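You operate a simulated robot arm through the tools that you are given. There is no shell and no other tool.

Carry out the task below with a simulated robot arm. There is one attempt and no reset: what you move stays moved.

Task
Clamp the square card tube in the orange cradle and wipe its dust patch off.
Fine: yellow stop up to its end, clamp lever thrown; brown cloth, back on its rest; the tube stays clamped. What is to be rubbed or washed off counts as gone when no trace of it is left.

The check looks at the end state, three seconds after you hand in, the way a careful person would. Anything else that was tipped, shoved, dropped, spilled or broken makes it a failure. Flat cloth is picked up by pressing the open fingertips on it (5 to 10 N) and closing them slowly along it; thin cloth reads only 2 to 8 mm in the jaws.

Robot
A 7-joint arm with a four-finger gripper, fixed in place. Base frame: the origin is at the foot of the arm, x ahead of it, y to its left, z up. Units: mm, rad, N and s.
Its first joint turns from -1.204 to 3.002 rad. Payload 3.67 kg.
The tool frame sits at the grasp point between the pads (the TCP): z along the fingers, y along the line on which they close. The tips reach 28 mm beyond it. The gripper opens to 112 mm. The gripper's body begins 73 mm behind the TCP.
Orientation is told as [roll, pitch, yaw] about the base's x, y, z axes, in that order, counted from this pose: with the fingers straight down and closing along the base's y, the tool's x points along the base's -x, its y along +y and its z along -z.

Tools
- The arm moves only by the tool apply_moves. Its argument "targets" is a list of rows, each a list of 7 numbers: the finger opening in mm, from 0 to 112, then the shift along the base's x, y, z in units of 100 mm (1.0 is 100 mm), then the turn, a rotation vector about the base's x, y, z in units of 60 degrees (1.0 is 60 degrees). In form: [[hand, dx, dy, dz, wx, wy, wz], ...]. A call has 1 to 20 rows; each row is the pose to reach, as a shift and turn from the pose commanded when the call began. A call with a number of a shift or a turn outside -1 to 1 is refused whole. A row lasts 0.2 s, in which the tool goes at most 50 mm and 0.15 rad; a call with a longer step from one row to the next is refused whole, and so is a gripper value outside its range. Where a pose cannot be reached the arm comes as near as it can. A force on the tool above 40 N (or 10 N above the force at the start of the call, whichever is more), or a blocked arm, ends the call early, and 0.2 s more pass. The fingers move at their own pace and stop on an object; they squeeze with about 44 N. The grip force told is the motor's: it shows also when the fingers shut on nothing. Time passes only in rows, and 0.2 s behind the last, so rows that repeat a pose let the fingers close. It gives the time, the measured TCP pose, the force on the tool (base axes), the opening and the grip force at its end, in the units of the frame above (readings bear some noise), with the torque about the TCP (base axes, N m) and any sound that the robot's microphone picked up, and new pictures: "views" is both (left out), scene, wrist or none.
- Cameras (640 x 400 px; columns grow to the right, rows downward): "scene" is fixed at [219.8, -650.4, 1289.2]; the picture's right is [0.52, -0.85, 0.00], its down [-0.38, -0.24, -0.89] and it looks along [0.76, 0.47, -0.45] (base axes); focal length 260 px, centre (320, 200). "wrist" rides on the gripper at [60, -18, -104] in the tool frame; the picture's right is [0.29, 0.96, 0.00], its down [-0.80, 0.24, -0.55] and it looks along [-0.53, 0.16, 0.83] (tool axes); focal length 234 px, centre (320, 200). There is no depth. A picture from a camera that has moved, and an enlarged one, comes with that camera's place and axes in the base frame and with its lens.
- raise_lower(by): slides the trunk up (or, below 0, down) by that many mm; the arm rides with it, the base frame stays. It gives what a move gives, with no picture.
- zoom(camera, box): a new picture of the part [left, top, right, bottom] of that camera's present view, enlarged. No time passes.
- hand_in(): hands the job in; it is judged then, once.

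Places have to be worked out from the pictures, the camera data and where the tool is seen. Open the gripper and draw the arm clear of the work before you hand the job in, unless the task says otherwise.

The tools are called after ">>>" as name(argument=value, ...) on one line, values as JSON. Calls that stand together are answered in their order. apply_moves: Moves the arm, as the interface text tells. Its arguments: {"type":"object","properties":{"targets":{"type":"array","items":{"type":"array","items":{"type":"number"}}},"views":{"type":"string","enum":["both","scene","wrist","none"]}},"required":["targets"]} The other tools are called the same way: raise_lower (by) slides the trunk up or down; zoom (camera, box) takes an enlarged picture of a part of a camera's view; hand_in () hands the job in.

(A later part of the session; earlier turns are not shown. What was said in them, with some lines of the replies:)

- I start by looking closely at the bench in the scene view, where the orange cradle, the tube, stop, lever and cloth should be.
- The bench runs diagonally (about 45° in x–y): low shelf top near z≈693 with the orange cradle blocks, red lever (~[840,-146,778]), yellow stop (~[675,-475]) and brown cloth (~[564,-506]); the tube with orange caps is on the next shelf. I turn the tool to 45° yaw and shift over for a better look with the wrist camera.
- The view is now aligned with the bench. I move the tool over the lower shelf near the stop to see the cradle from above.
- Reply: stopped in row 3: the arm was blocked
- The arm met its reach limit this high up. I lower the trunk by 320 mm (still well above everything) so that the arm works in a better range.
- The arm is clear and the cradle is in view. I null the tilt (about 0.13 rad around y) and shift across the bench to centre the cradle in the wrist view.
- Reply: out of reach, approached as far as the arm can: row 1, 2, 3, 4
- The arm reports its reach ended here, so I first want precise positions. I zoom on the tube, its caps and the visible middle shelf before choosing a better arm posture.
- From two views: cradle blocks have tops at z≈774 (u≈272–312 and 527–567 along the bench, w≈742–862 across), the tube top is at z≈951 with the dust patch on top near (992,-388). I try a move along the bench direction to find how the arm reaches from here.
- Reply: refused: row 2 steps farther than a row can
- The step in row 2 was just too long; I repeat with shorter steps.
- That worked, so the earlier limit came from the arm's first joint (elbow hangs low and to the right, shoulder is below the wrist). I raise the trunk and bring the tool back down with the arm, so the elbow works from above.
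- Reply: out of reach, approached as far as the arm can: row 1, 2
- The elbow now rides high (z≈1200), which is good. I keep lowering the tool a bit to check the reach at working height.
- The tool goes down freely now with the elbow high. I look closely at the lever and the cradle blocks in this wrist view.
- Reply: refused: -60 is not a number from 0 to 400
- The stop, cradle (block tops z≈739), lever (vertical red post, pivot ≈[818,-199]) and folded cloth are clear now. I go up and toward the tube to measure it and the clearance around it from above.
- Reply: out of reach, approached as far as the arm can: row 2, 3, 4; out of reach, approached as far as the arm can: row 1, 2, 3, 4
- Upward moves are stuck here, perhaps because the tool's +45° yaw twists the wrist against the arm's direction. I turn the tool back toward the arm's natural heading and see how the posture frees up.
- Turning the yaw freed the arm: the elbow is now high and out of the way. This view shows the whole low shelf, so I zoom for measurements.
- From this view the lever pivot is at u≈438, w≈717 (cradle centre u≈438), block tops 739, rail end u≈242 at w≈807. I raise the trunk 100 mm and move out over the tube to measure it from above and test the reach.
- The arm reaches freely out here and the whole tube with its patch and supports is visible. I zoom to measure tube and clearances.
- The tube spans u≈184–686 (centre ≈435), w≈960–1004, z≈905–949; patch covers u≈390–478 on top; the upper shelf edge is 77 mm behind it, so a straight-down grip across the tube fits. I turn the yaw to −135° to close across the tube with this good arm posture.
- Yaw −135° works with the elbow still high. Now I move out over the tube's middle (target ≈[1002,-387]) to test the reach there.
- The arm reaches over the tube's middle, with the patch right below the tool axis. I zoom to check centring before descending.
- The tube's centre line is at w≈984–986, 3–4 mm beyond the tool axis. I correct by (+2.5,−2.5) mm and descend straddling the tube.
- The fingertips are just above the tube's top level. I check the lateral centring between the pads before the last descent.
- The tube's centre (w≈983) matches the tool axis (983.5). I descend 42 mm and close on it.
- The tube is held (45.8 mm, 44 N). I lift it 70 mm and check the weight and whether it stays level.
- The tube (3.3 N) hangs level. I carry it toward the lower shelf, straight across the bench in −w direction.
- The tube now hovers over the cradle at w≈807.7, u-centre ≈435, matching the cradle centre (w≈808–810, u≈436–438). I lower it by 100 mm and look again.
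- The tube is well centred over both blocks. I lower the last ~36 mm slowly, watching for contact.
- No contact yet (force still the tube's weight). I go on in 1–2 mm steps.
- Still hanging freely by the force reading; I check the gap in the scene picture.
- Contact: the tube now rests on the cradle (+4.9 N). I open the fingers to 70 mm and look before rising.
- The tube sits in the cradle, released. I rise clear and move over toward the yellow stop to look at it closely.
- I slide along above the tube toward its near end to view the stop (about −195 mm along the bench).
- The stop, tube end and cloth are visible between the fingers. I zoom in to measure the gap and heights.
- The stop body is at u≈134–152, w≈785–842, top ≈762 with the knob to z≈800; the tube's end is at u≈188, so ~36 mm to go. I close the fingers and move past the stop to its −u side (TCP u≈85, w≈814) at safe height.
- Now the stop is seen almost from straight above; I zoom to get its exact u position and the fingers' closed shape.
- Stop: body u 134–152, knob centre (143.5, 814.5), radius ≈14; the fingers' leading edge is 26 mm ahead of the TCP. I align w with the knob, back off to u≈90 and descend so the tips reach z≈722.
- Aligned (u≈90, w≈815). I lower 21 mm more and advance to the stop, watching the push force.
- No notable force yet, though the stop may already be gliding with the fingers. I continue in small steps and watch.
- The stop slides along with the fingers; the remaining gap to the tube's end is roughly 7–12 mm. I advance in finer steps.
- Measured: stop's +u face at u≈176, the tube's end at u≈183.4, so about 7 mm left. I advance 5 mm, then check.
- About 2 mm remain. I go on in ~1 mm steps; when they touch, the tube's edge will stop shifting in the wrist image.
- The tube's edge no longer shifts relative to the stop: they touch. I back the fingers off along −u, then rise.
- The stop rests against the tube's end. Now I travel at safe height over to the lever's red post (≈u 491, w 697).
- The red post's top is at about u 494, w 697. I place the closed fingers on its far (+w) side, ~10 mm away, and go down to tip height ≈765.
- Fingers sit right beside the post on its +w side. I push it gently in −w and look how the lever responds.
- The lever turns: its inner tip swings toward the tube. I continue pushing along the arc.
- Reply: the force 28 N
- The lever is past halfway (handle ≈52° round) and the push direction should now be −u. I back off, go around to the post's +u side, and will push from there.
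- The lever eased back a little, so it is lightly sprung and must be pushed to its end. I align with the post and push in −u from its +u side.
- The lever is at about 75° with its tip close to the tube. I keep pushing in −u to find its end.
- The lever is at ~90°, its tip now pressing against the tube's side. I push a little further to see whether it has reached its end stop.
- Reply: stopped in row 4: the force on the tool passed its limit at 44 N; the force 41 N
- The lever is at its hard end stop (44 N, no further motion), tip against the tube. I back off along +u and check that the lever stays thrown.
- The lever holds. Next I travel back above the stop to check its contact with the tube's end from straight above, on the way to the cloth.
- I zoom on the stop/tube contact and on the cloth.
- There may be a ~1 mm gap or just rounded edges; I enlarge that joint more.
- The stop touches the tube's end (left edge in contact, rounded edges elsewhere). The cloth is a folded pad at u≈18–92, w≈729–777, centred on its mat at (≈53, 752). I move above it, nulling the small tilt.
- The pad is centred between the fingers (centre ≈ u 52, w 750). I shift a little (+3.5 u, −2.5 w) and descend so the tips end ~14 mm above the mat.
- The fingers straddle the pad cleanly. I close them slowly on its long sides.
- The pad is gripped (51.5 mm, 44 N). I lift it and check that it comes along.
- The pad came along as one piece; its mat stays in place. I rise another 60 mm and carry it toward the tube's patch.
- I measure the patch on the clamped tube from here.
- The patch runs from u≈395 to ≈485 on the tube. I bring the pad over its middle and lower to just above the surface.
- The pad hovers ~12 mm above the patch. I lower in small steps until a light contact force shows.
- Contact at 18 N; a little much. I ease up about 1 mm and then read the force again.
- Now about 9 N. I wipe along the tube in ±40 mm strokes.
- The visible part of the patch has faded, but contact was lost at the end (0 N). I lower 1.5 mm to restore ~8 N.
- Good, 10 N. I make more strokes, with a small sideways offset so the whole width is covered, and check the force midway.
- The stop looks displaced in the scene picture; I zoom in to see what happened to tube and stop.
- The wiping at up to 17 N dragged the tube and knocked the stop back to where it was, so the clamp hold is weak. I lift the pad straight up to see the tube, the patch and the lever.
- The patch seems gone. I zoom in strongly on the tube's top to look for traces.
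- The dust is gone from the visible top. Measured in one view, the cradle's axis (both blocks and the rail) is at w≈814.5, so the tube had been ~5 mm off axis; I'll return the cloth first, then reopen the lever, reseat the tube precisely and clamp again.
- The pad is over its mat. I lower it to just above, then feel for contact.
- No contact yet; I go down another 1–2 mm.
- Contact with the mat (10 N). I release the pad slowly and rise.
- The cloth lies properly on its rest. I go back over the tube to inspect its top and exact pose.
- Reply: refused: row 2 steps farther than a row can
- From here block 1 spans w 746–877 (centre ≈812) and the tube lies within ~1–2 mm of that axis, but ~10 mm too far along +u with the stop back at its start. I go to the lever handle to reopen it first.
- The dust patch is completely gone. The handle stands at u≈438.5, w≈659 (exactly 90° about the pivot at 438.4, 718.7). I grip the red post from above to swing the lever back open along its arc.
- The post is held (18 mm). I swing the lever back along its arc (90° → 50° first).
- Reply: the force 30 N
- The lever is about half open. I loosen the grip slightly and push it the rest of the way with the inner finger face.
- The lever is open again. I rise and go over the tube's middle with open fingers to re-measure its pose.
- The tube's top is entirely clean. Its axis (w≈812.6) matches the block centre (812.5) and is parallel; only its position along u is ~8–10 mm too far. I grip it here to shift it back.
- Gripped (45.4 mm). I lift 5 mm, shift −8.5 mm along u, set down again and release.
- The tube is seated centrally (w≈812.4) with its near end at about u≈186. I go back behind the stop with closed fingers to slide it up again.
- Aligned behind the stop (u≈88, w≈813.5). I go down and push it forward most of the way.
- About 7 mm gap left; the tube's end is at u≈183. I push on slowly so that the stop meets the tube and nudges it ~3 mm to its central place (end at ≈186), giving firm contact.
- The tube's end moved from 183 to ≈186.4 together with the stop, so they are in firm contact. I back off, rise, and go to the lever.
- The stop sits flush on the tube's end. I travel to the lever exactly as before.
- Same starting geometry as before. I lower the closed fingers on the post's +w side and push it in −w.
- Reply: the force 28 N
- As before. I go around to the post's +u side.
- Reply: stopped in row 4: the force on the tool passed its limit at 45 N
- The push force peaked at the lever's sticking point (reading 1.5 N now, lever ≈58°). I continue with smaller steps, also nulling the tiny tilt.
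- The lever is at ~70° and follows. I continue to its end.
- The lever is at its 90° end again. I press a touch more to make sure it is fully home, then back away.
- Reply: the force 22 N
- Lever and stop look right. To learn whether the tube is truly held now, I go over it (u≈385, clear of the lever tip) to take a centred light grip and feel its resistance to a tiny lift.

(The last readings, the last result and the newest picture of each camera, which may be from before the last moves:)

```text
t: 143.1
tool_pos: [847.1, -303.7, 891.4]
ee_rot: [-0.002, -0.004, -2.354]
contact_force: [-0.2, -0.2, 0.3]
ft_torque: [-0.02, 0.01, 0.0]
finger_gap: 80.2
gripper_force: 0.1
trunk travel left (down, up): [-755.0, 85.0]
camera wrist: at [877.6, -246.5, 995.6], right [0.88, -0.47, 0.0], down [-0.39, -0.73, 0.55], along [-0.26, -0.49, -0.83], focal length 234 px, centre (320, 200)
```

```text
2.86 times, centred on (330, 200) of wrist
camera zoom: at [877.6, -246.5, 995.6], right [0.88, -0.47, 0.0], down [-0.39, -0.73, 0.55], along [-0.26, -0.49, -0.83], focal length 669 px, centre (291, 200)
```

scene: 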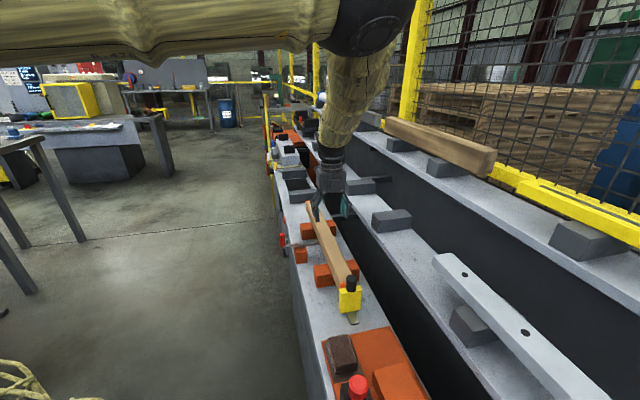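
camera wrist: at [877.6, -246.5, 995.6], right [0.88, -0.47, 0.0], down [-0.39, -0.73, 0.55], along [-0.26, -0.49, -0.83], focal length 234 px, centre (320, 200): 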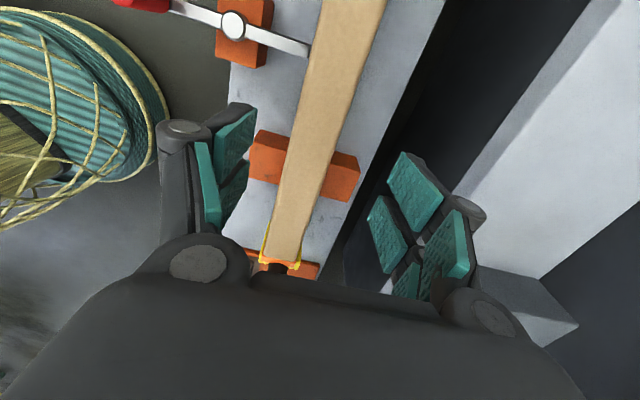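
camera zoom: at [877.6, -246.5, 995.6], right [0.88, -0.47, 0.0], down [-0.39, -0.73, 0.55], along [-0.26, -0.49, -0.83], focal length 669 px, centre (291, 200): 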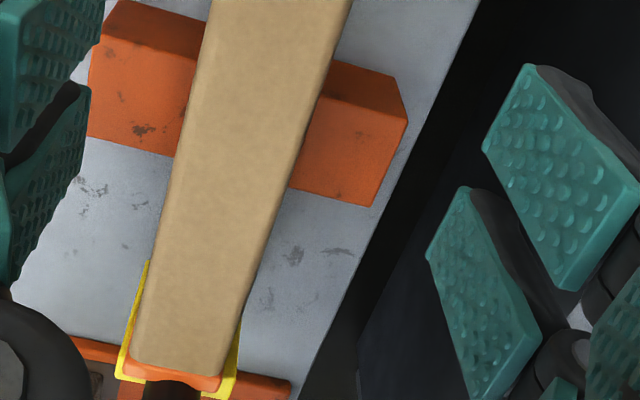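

The lever tip now just touches the tube and the stop sits flush. I descend with open fingers around the tube at u≈385, close softly and try a 2 mm lift to feel whether it is held.

>>> apply_moves(targets=[[80, -0.003, 0.003, -0.4, 0, 0, 0], [80, -0.003, 0.003, -0.8, 0, 0, 0], [80, -0.003, 0.003, -1.0, 0, 0, 0]], views="none")

>>> apply_moves(targets=[[80, 0, 0, -0.1, 0, 0, 0], [80, 0, 0, -0.18, 0, 0, 0], [66, 0, 0, -0.18, 0, 0, 0], [56, 0, 0, -0.18, 0, 0, 0], [50, 0, 0, -0.18, 0, 0, 0], [47, 0, 0, -0.18, 0, 0, 0], [44, 0, 0, -0.18, 0, 0, 0], [44, 0, 0, -0.18, 0, 0, 0]], views="both")

>>> apply_moves(targets=[[44, 0, 0, 0.01, 0, 0, 0], [44, 0, 0, 0.02, 0, 0, 0], [44, 0, 0, 0.02, 0, 0, 0]], views="none")

```text
t: 143.9
tool_pos: [847.8, -303.6, 791.3]
ee_rot: [-0.002, 0.001, -2.355]
contact_force: [-0.3, 0.0, -0.1]
ft_torque: [-0.01, 0.0, 0.0]
finger_gap: 80.0
gripper_force: 0.1
trunk travel left (down, up): [-755.0, 85.0]
```

```text
t: 145.7
tool_pos: [846.9, -302.1, 774.0]
ee_rot: [0.0, 0.0, -2.355]
contact_force: [-0.7, 1.5, 0.8]
ft_torque: [0.0, 0.15, 0.04]
finger_gap: 45.8
gripper_force: 43.9
trunk travel left (down, up): [-755.0, 85.0]
camera wrist: at [877.1, -246.6, 877.4], right [0.88, -0.47, 0.0], down [-0.39, -0.73, 0.55], along [-0.26, -0.49, -0.83], focal length 234 px, centre (320, 200)
```

scene: 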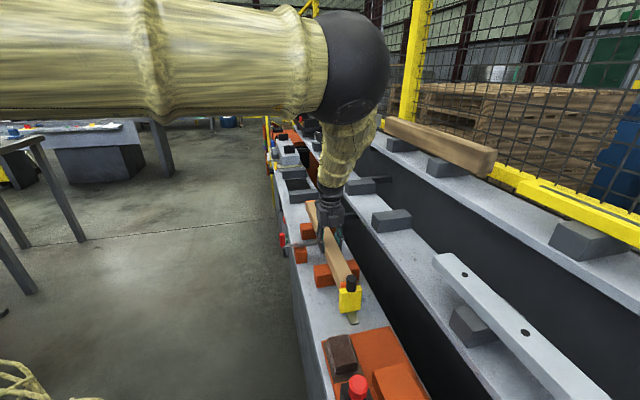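
wrist: 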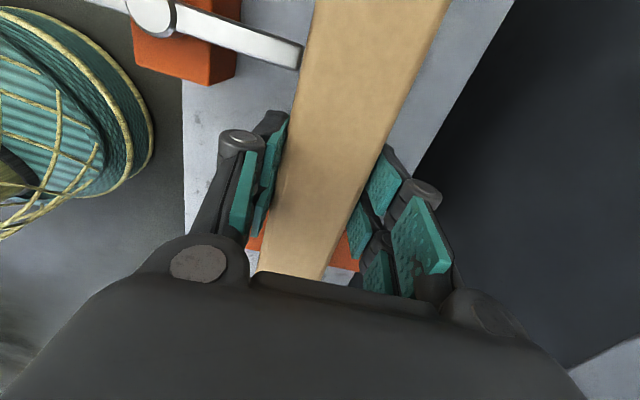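

```text
t: 146.5
tool_pos: [847.1, -302.7, 774.8]
ee_rot: [-0.002, -0.001, -2.356]
contact_force: [-0.2, -0.2, 0.3]
ft_torque: [-0.11, 0.12, -0.01]
finger_gap: 45.8
gripper_force: 44.0
trunk travel left (down, up): [-755.0, 85.0]
```

Not conclusive at 2 mm (force ≈0). I lift 2 mm more.

>>> apply_moves(targets=[[44, 0, 0, 0.01, 0, 0, 0], [44, 0, 0, 0.02, 0, 0, 0], [44, 0, 0, 0.02, 0, 0, 0]], views="none")

```text
t: 147.3
tool_pos: [845.9, -302.9, 777.6]
ee_rot: [-0.001, 0.0, -2.354]
contact_force: [-0.5, -0.2, -2.7]
ft_torque: [-0.12, 0.16, -0.01]
finger_gap: 45.6
gripper_force: 44.3
trunk travel left (down, up): [-755.0, 85.0]
```

The tube lifts with just its own weight, so the lever is a positional clamp rather than a lock; position, stop and lever state are what count. I set it back down gently, release, and re-check everything.

>>> apply_moves(targets=[[44, 0, 0, -0.02, 0, 0, 0], [44, 0, 0, -0.035, 0, 0, 0], [44, 0, 0, -0.045, 0, 0, 0], [44, 0, 0, -0.05, 0, 0, 0], [44, 0, 0, -0.05, 0, 0, 0]], views="none")

```text
t: 148.5
tool_pos: [846.9, -303.1, 774.2]
ee_rot: [0.0, 0.002, -2.356]
contact_force: [1.0, -2.5, 9.1]
ft_torque: [-0.76, 1.02, 0.14]
finger_gap: 45.9
gripper_force: 43.8
trunk travel left (down, up): [-755.0, 85.0]
```

It rests on the blocks again (+9 N). I release and rise.

>>> apply_moves(targets=[[44, 0, 0, 0.01, 0, 0, 0], [50, 0, 0, 0.01, 0, 0, 0], [60, 0, 0, 0.01, 0, 0, 0], [80, 0, 0, 0.01, 0, 0, 0], [80, 0, 0, 0.3, 0, 0, 0], [80, 0, 0, 0.7, 0, 0, 0], [80, 0, 0, 1.0, 0, 0, 0], [80, 0, 0, 1.0, 0, 0, 0]], views="both")

>>> zoom(camera="wrist", box=[220, 0, 440, 140])

>>> zoom(camera="wrist", box=[220, 130, 440, 270])

>>> zoom(camera="scene", box=[270, 190, 390, 330])

```text
t: 150.3
tool_pos: [846.5, -302.7, 873.0]
ee_rot: [-0.005, -0.001, -2.355]
contact_force: [-0.1, -0.5, 0.4]
ft_torque: [-0.02, 0.01, 0.01]
finger_gap: 79.9
gripper_force: 0.1
trunk travel left (down, up): [-755.0, 85.0]
camera wrist: at [877.8, -247.1, 976.6], right [0.88, -0.47, 0.0], down [-0.39, -0.73, 0.55], along [-0.26, -0.49, -0.83], focal length 234 px, centre (320, 200)
```

scene: 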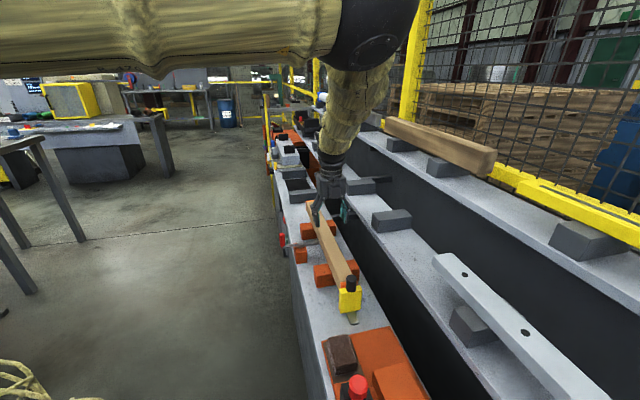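
wrist: 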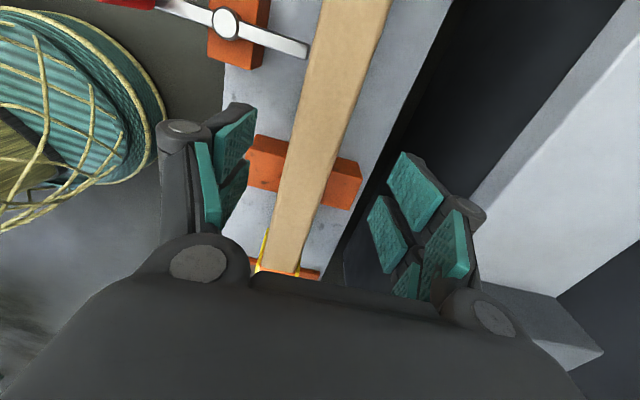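

```text
2.86 times, centred on (330, 70) of wrist
camera zoom: at [877.8, -247.1, 976.6], right [0.88, -0.47, 0.0], down [-0.39, -0.73, 0.55], along [-0.26, -0.49, -0.83], focal length 669 px, centre (291, 571)
```

zoom: 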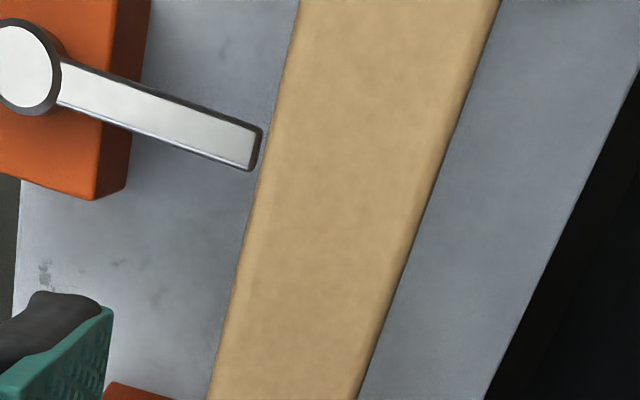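

```text
2.86 times, centred on (330, 200) of wrist
camera zoom: at [877.8, -247.1, 976.6], right [0.88, -0.47, 0.0], down [-0.39, -0.73, 0.55], along [-0.26, -0.49, -0.83], focal length 669 px, centre (291, 200)
```

zoom: 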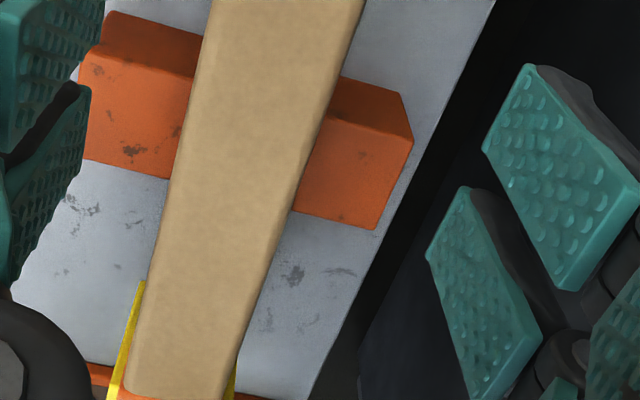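

```text
2.86 times, centred on (330, 260) of scene
camera zoom: at [219.8, -650.4, 1289.2], right [0.52, -0.85, 0.0], down [-0.38, -0.24, -0.89], along [0.76, 0.47, -0.45], focal length 742 px, centre (291, 29)
```

zoom: 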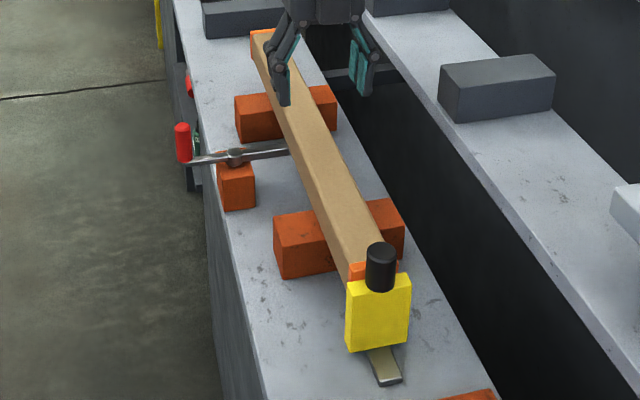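

All looks as intended: lever tip against the tube, tube centred on blocks and stop. I make a last check of the stop/tube joint from straight above.

>>> apply_moves(targets=[[80, -0.3, -0.27, 0.1, 0, 0, 0], [80, -0.6, -0.54, 0.2, 0, 0, 0], [80, -0.9, -0.81, 0.2, 0, 0, 0], [80, -0.97, -0.88, 0.2, 0, 0, 0]], views="none")

>>> apply_moves(targets=[[80, -0.3, -0.27, 0, 0, 0, 0], [80, -0.6, -0.54, 0, 0, 0, 0], [80, -0.9, -0.81, 0, 0, 0, 0], [80, -0.97, -0.88, 0, 0, 0, 0], [80, -0.97, -0.88, 0, 0, 0, 0]], views="both")

>>> zoom(camera="wrist", box=[300, 10, 400, 80])

>>> zoom(camera="scene", box=[280, 180, 360, 260])

```text
t: 151.3
tool_pos: [750.4, -391.6, 892.4]
ee_rot: [-0.002, -0.002, -2.353]
contact_force: [0.4, 0.0, -0.5]
ft_torque: [-0.01, 0.03, -0.02]
finger_gap: 79.7
gripper_force: 0.1
trunk travel left (down, up): [-755.0, 85.0]
```

```text
t: 152.5
tool_pos: [652.6, -479.4, 893.8]
ee_rot: [-0.002, -0.001, -2.353]
contact_force: [0.0, -0.3, -0.3]
ft_torque: [0.02, -0.01, -0.03]
finger_gap: 80.2
gripper_force: 0.0
trunk travel left (down, up): [-755.0, 85.0]
camera wrist: at [682.2, -422.9, 997.4], right [0.88, -0.47, 0.0], down [-0.39, -0.73, 0.55], along [-0.26, -0.49, -0.83], focal length 234 px, centre (320, 200)
```

scene: 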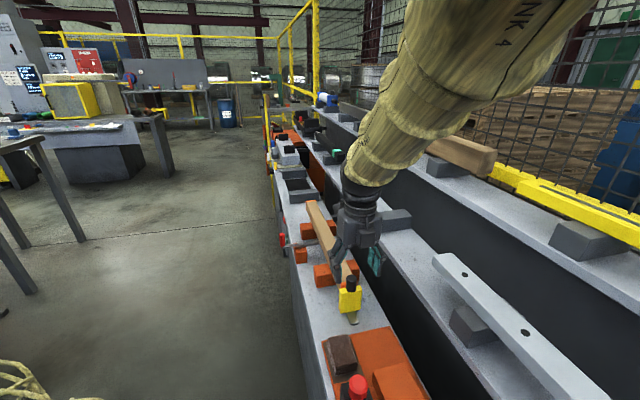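
wrist: 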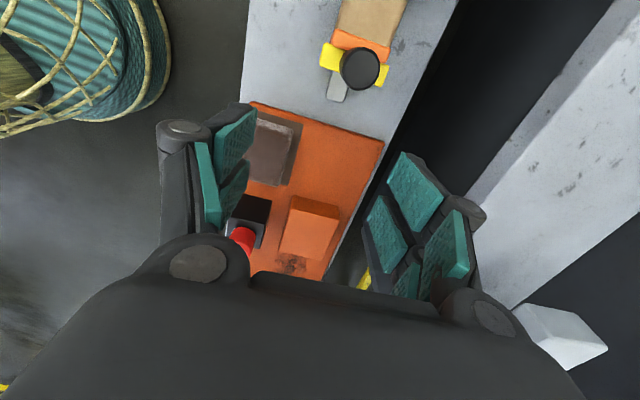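

```text
5.71 times, centred on (350, 45) of wrist
camera zoom: at [682.2, -422.9, 997.4], right [0.88, -0.47, 0.0], down [-0.39, -0.73, 0.55], along [-0.26, -0.49, -0.83], focal length 1338 px, centre (149, 1086)
```

zoom: 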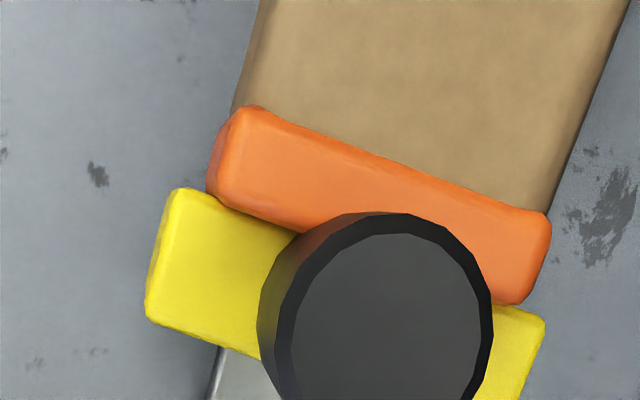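

```text
5.00 times, centred on (320, 220) of scene
camera zoom: at [219.8, -650.4, 1289.2], right [0.52, -0.85, 0.0], down [-0.38, -0.24, -0.89], along [0.76, 0.47, -0.45], focal length 1298 px, centre (320, 100)
```

zoom: 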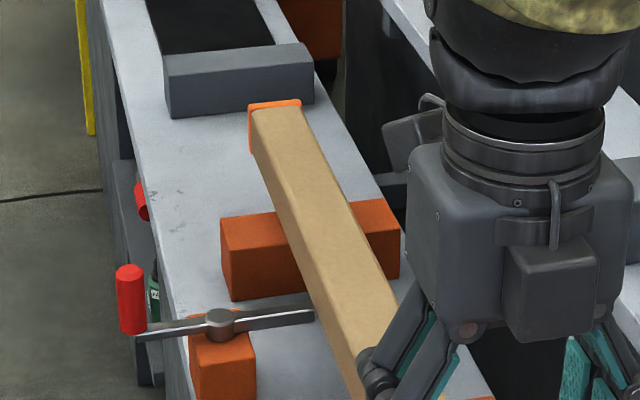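

Stop flush on the tube's end, lever tip on the tube's side, top clean, cloth on its rest. I open the gripper and draw the arm up and back, clear of the work.

>>> apply_moves(targets=[[112, 0, 0, 0.3, 0, 0, 0], [112, 0, 0, 0.6, 0, 0, 0], [112, 0, 0, 0.95, 0, 0, 0], [112, -0.2, 0.2, 1.0, 0, 0, 0], [112, -0.4, 0.4, 1.0, 0, 0, 0], [112, -0.6, 0.6, 1.0, 0, 0, 0], [112, -0.8, 0.8, 1.0, 0, 0, 0], [112, -1.0, 1.0, 1.0, 0, 0, 0]], views="both")

>>> zoom(camera="scene", box=[270, 190, 390, 330])

>>> zoom(camera="scene", box=[290, 260, 430, 400])

```text
t: 154.3
tool_pos: [553.6, -378.4, 992.8]
ee_rot: [-0.002, -0.003, -2.355]
contact_force: [0.2, 0.6, -0.2]
ft_torque: [-0.06, 0.01, 0.02]
finger_gap: 112.1
gripper_force: 0.2
trunk travel left (down, up): [-755.0, 85.0]
camera wrist: at [583.2, -322.4, 1096.8], right [0.88, -0.47, 0.0], down [-0.39, -0.73, 0.55], along [-0.26, -0.49, -0.83], focal length 234 px, centre (320, 200)
```

scene: 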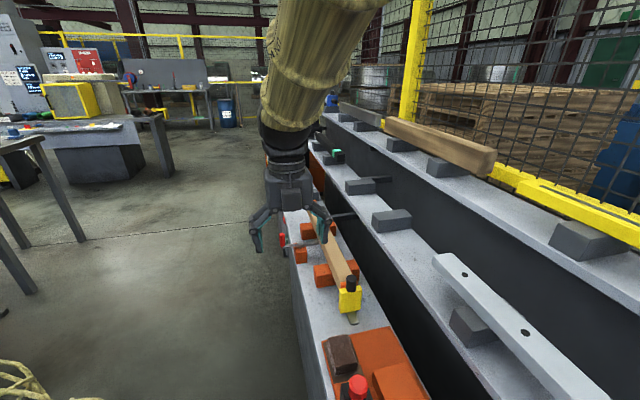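
wrist: 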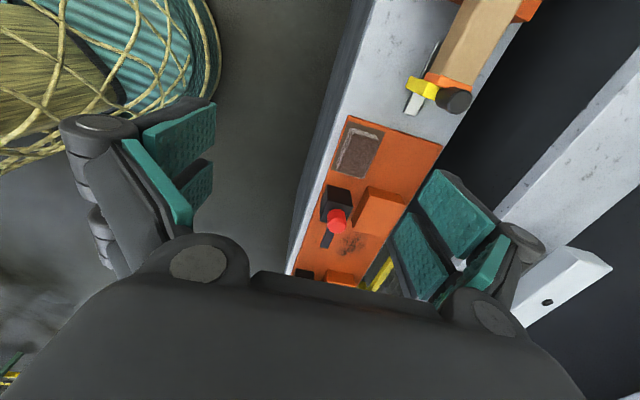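

```text
2.86 times, centred on (330, 260) of scene
camera zoom: at [219.8, -650.4, 1289.2], right [0.52, -0.85, 0.0], down [-0.38, -0.24, -0.89], along [0.76, 0.47, -0.45], focal length 742 px, centre (291, 29)
```

zoom: 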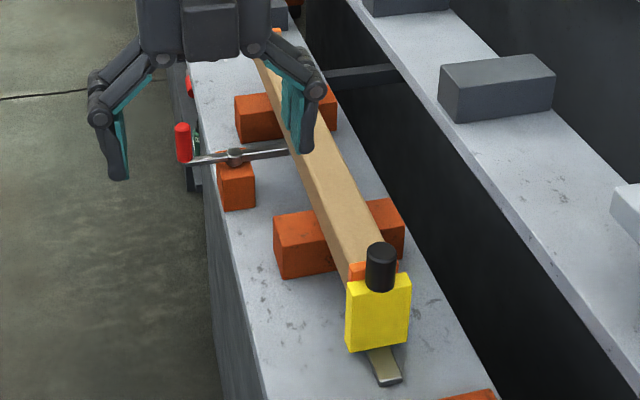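

```text
2.86 times, centred on (360, 330) of scene
camera zoom: at [219.8, -650.4, 1289.2], right [0.52, -0.85, 0.0], down [-0.38, -0.24, -0.89], along [0.76, 0.47, -0.45], focal length 742 px, centre (206, -171)
```

zoom: 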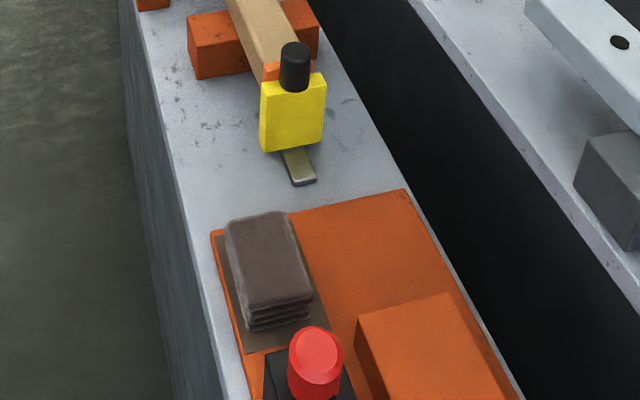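

Everything is in place. I draw back once more so that the whole tube is visible for a last look.

>>> apply_moves(targets=[[112, -0.2, 0.25, 0.1, 0, 0, 0], [112, -0.4, 0.5, 0.2, 0, 0, 0], [112, -0.6, 0.75, 0.3, 0, 0, 0], [112, -0.8, 1.0, 0.3, 0, 0, 0]], views="scene")

>>> zoom(camera="scene", box=[280, 190, 380, 310])

>>> zoom(camera="scene", box=[295, 195, 355, 260])

```text
t: 155.3
tool_pos: [471.4, -277.6, 1024.3]
ee_rot: [-0.002, -0.003, -2.356]
contact_force: [0.1, 0.8, -0.2]
ft_torque: [-0.05, 0.02, 0.01]
finger_gap: 112.0
gripper_force: 0.1
trunk travel left (down, up): [-755.0, 85.0]
```

scene: 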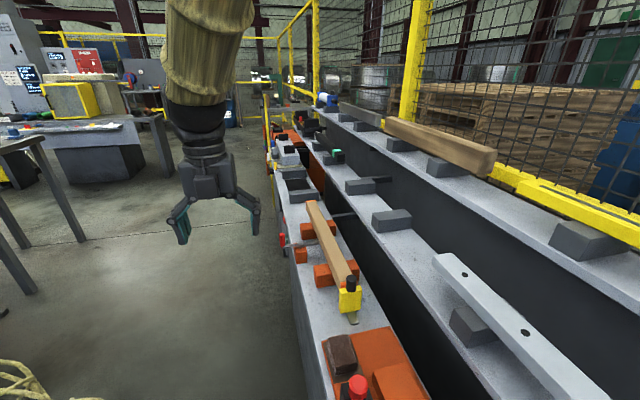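

```text
3.33 times, centred on (330, 250) of scene
camera zoom: at [219.8, -650.4, 1289.2], right [0.52, -0.85, 0.0], down [-0.38, -0.24, -0.89], along [0.76, 0.47, -0.45], focal length 865 px, centre (287, 33)
```

zoom: 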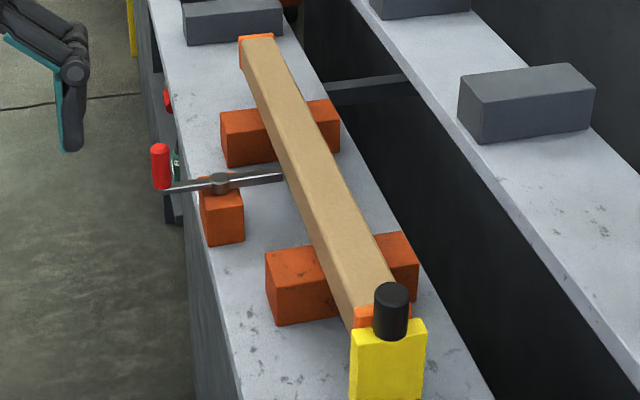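

```text
6.15 times, centred on (325, 228) of scene
camera zoom: at [219.8, -650.4, 1289.2], right [0.52, -0.85, 0.0], down [-0.38, -0.24, -0.89], along [0.76, 0.47, -0.45], focal length 1597 px, centre (289, 31)
```

zoom: 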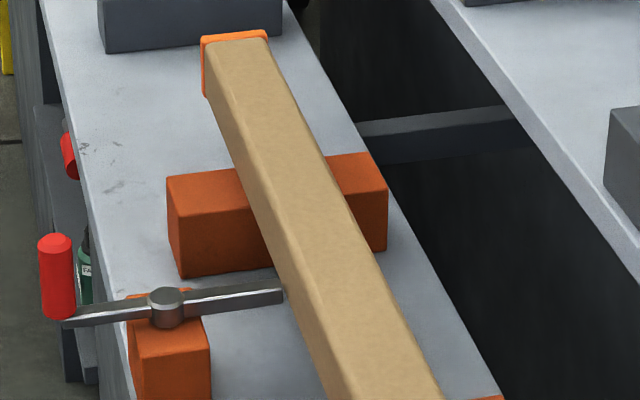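

The final look shows the tube clean and seated in the orange cradle. The stop is against its end, the lever is thrown onto its side, the cloth is on its rest, and the arm is clear with the gripper open. I hand the job in.

>>> hand_in()

```text
The job is handed in.
```

The tube is in the orange cradle, wiped clean, with the clamp lever thrown, and I've handed the job in. I don't have the check's result. The weak point is the clamp: it doesn't actually hold the tube down.

- **Tube:** it rests on both orange blocks, centred. With the lever thrown, a test lift raised it with only its own weight (about 3 N). The lever's tip meets the tube's side but does not lock it.
- **Dust patch:** I saw no trace of it in the close-up pictures.
- **Stop:** the yellow stop is flush against the tube's end.
- **Lever:** it is thrown to its end stop, with its tip at the tube's side.
- **Cloth:** the brown cloth is back on its rest.
- **Arm:** it is drawn back with the gripper open, and nothing else looked moved.

Part of the work was done twice. My second wipe pressed too hard, up to about 17 N; it dragged the tube along the cradle and knocked the stop back to where it started. I returned the cloth, opened the lever, reseated the tube, pushed the stop up and threw the lever again. I did not wipe again after that, because the patch was already gone.
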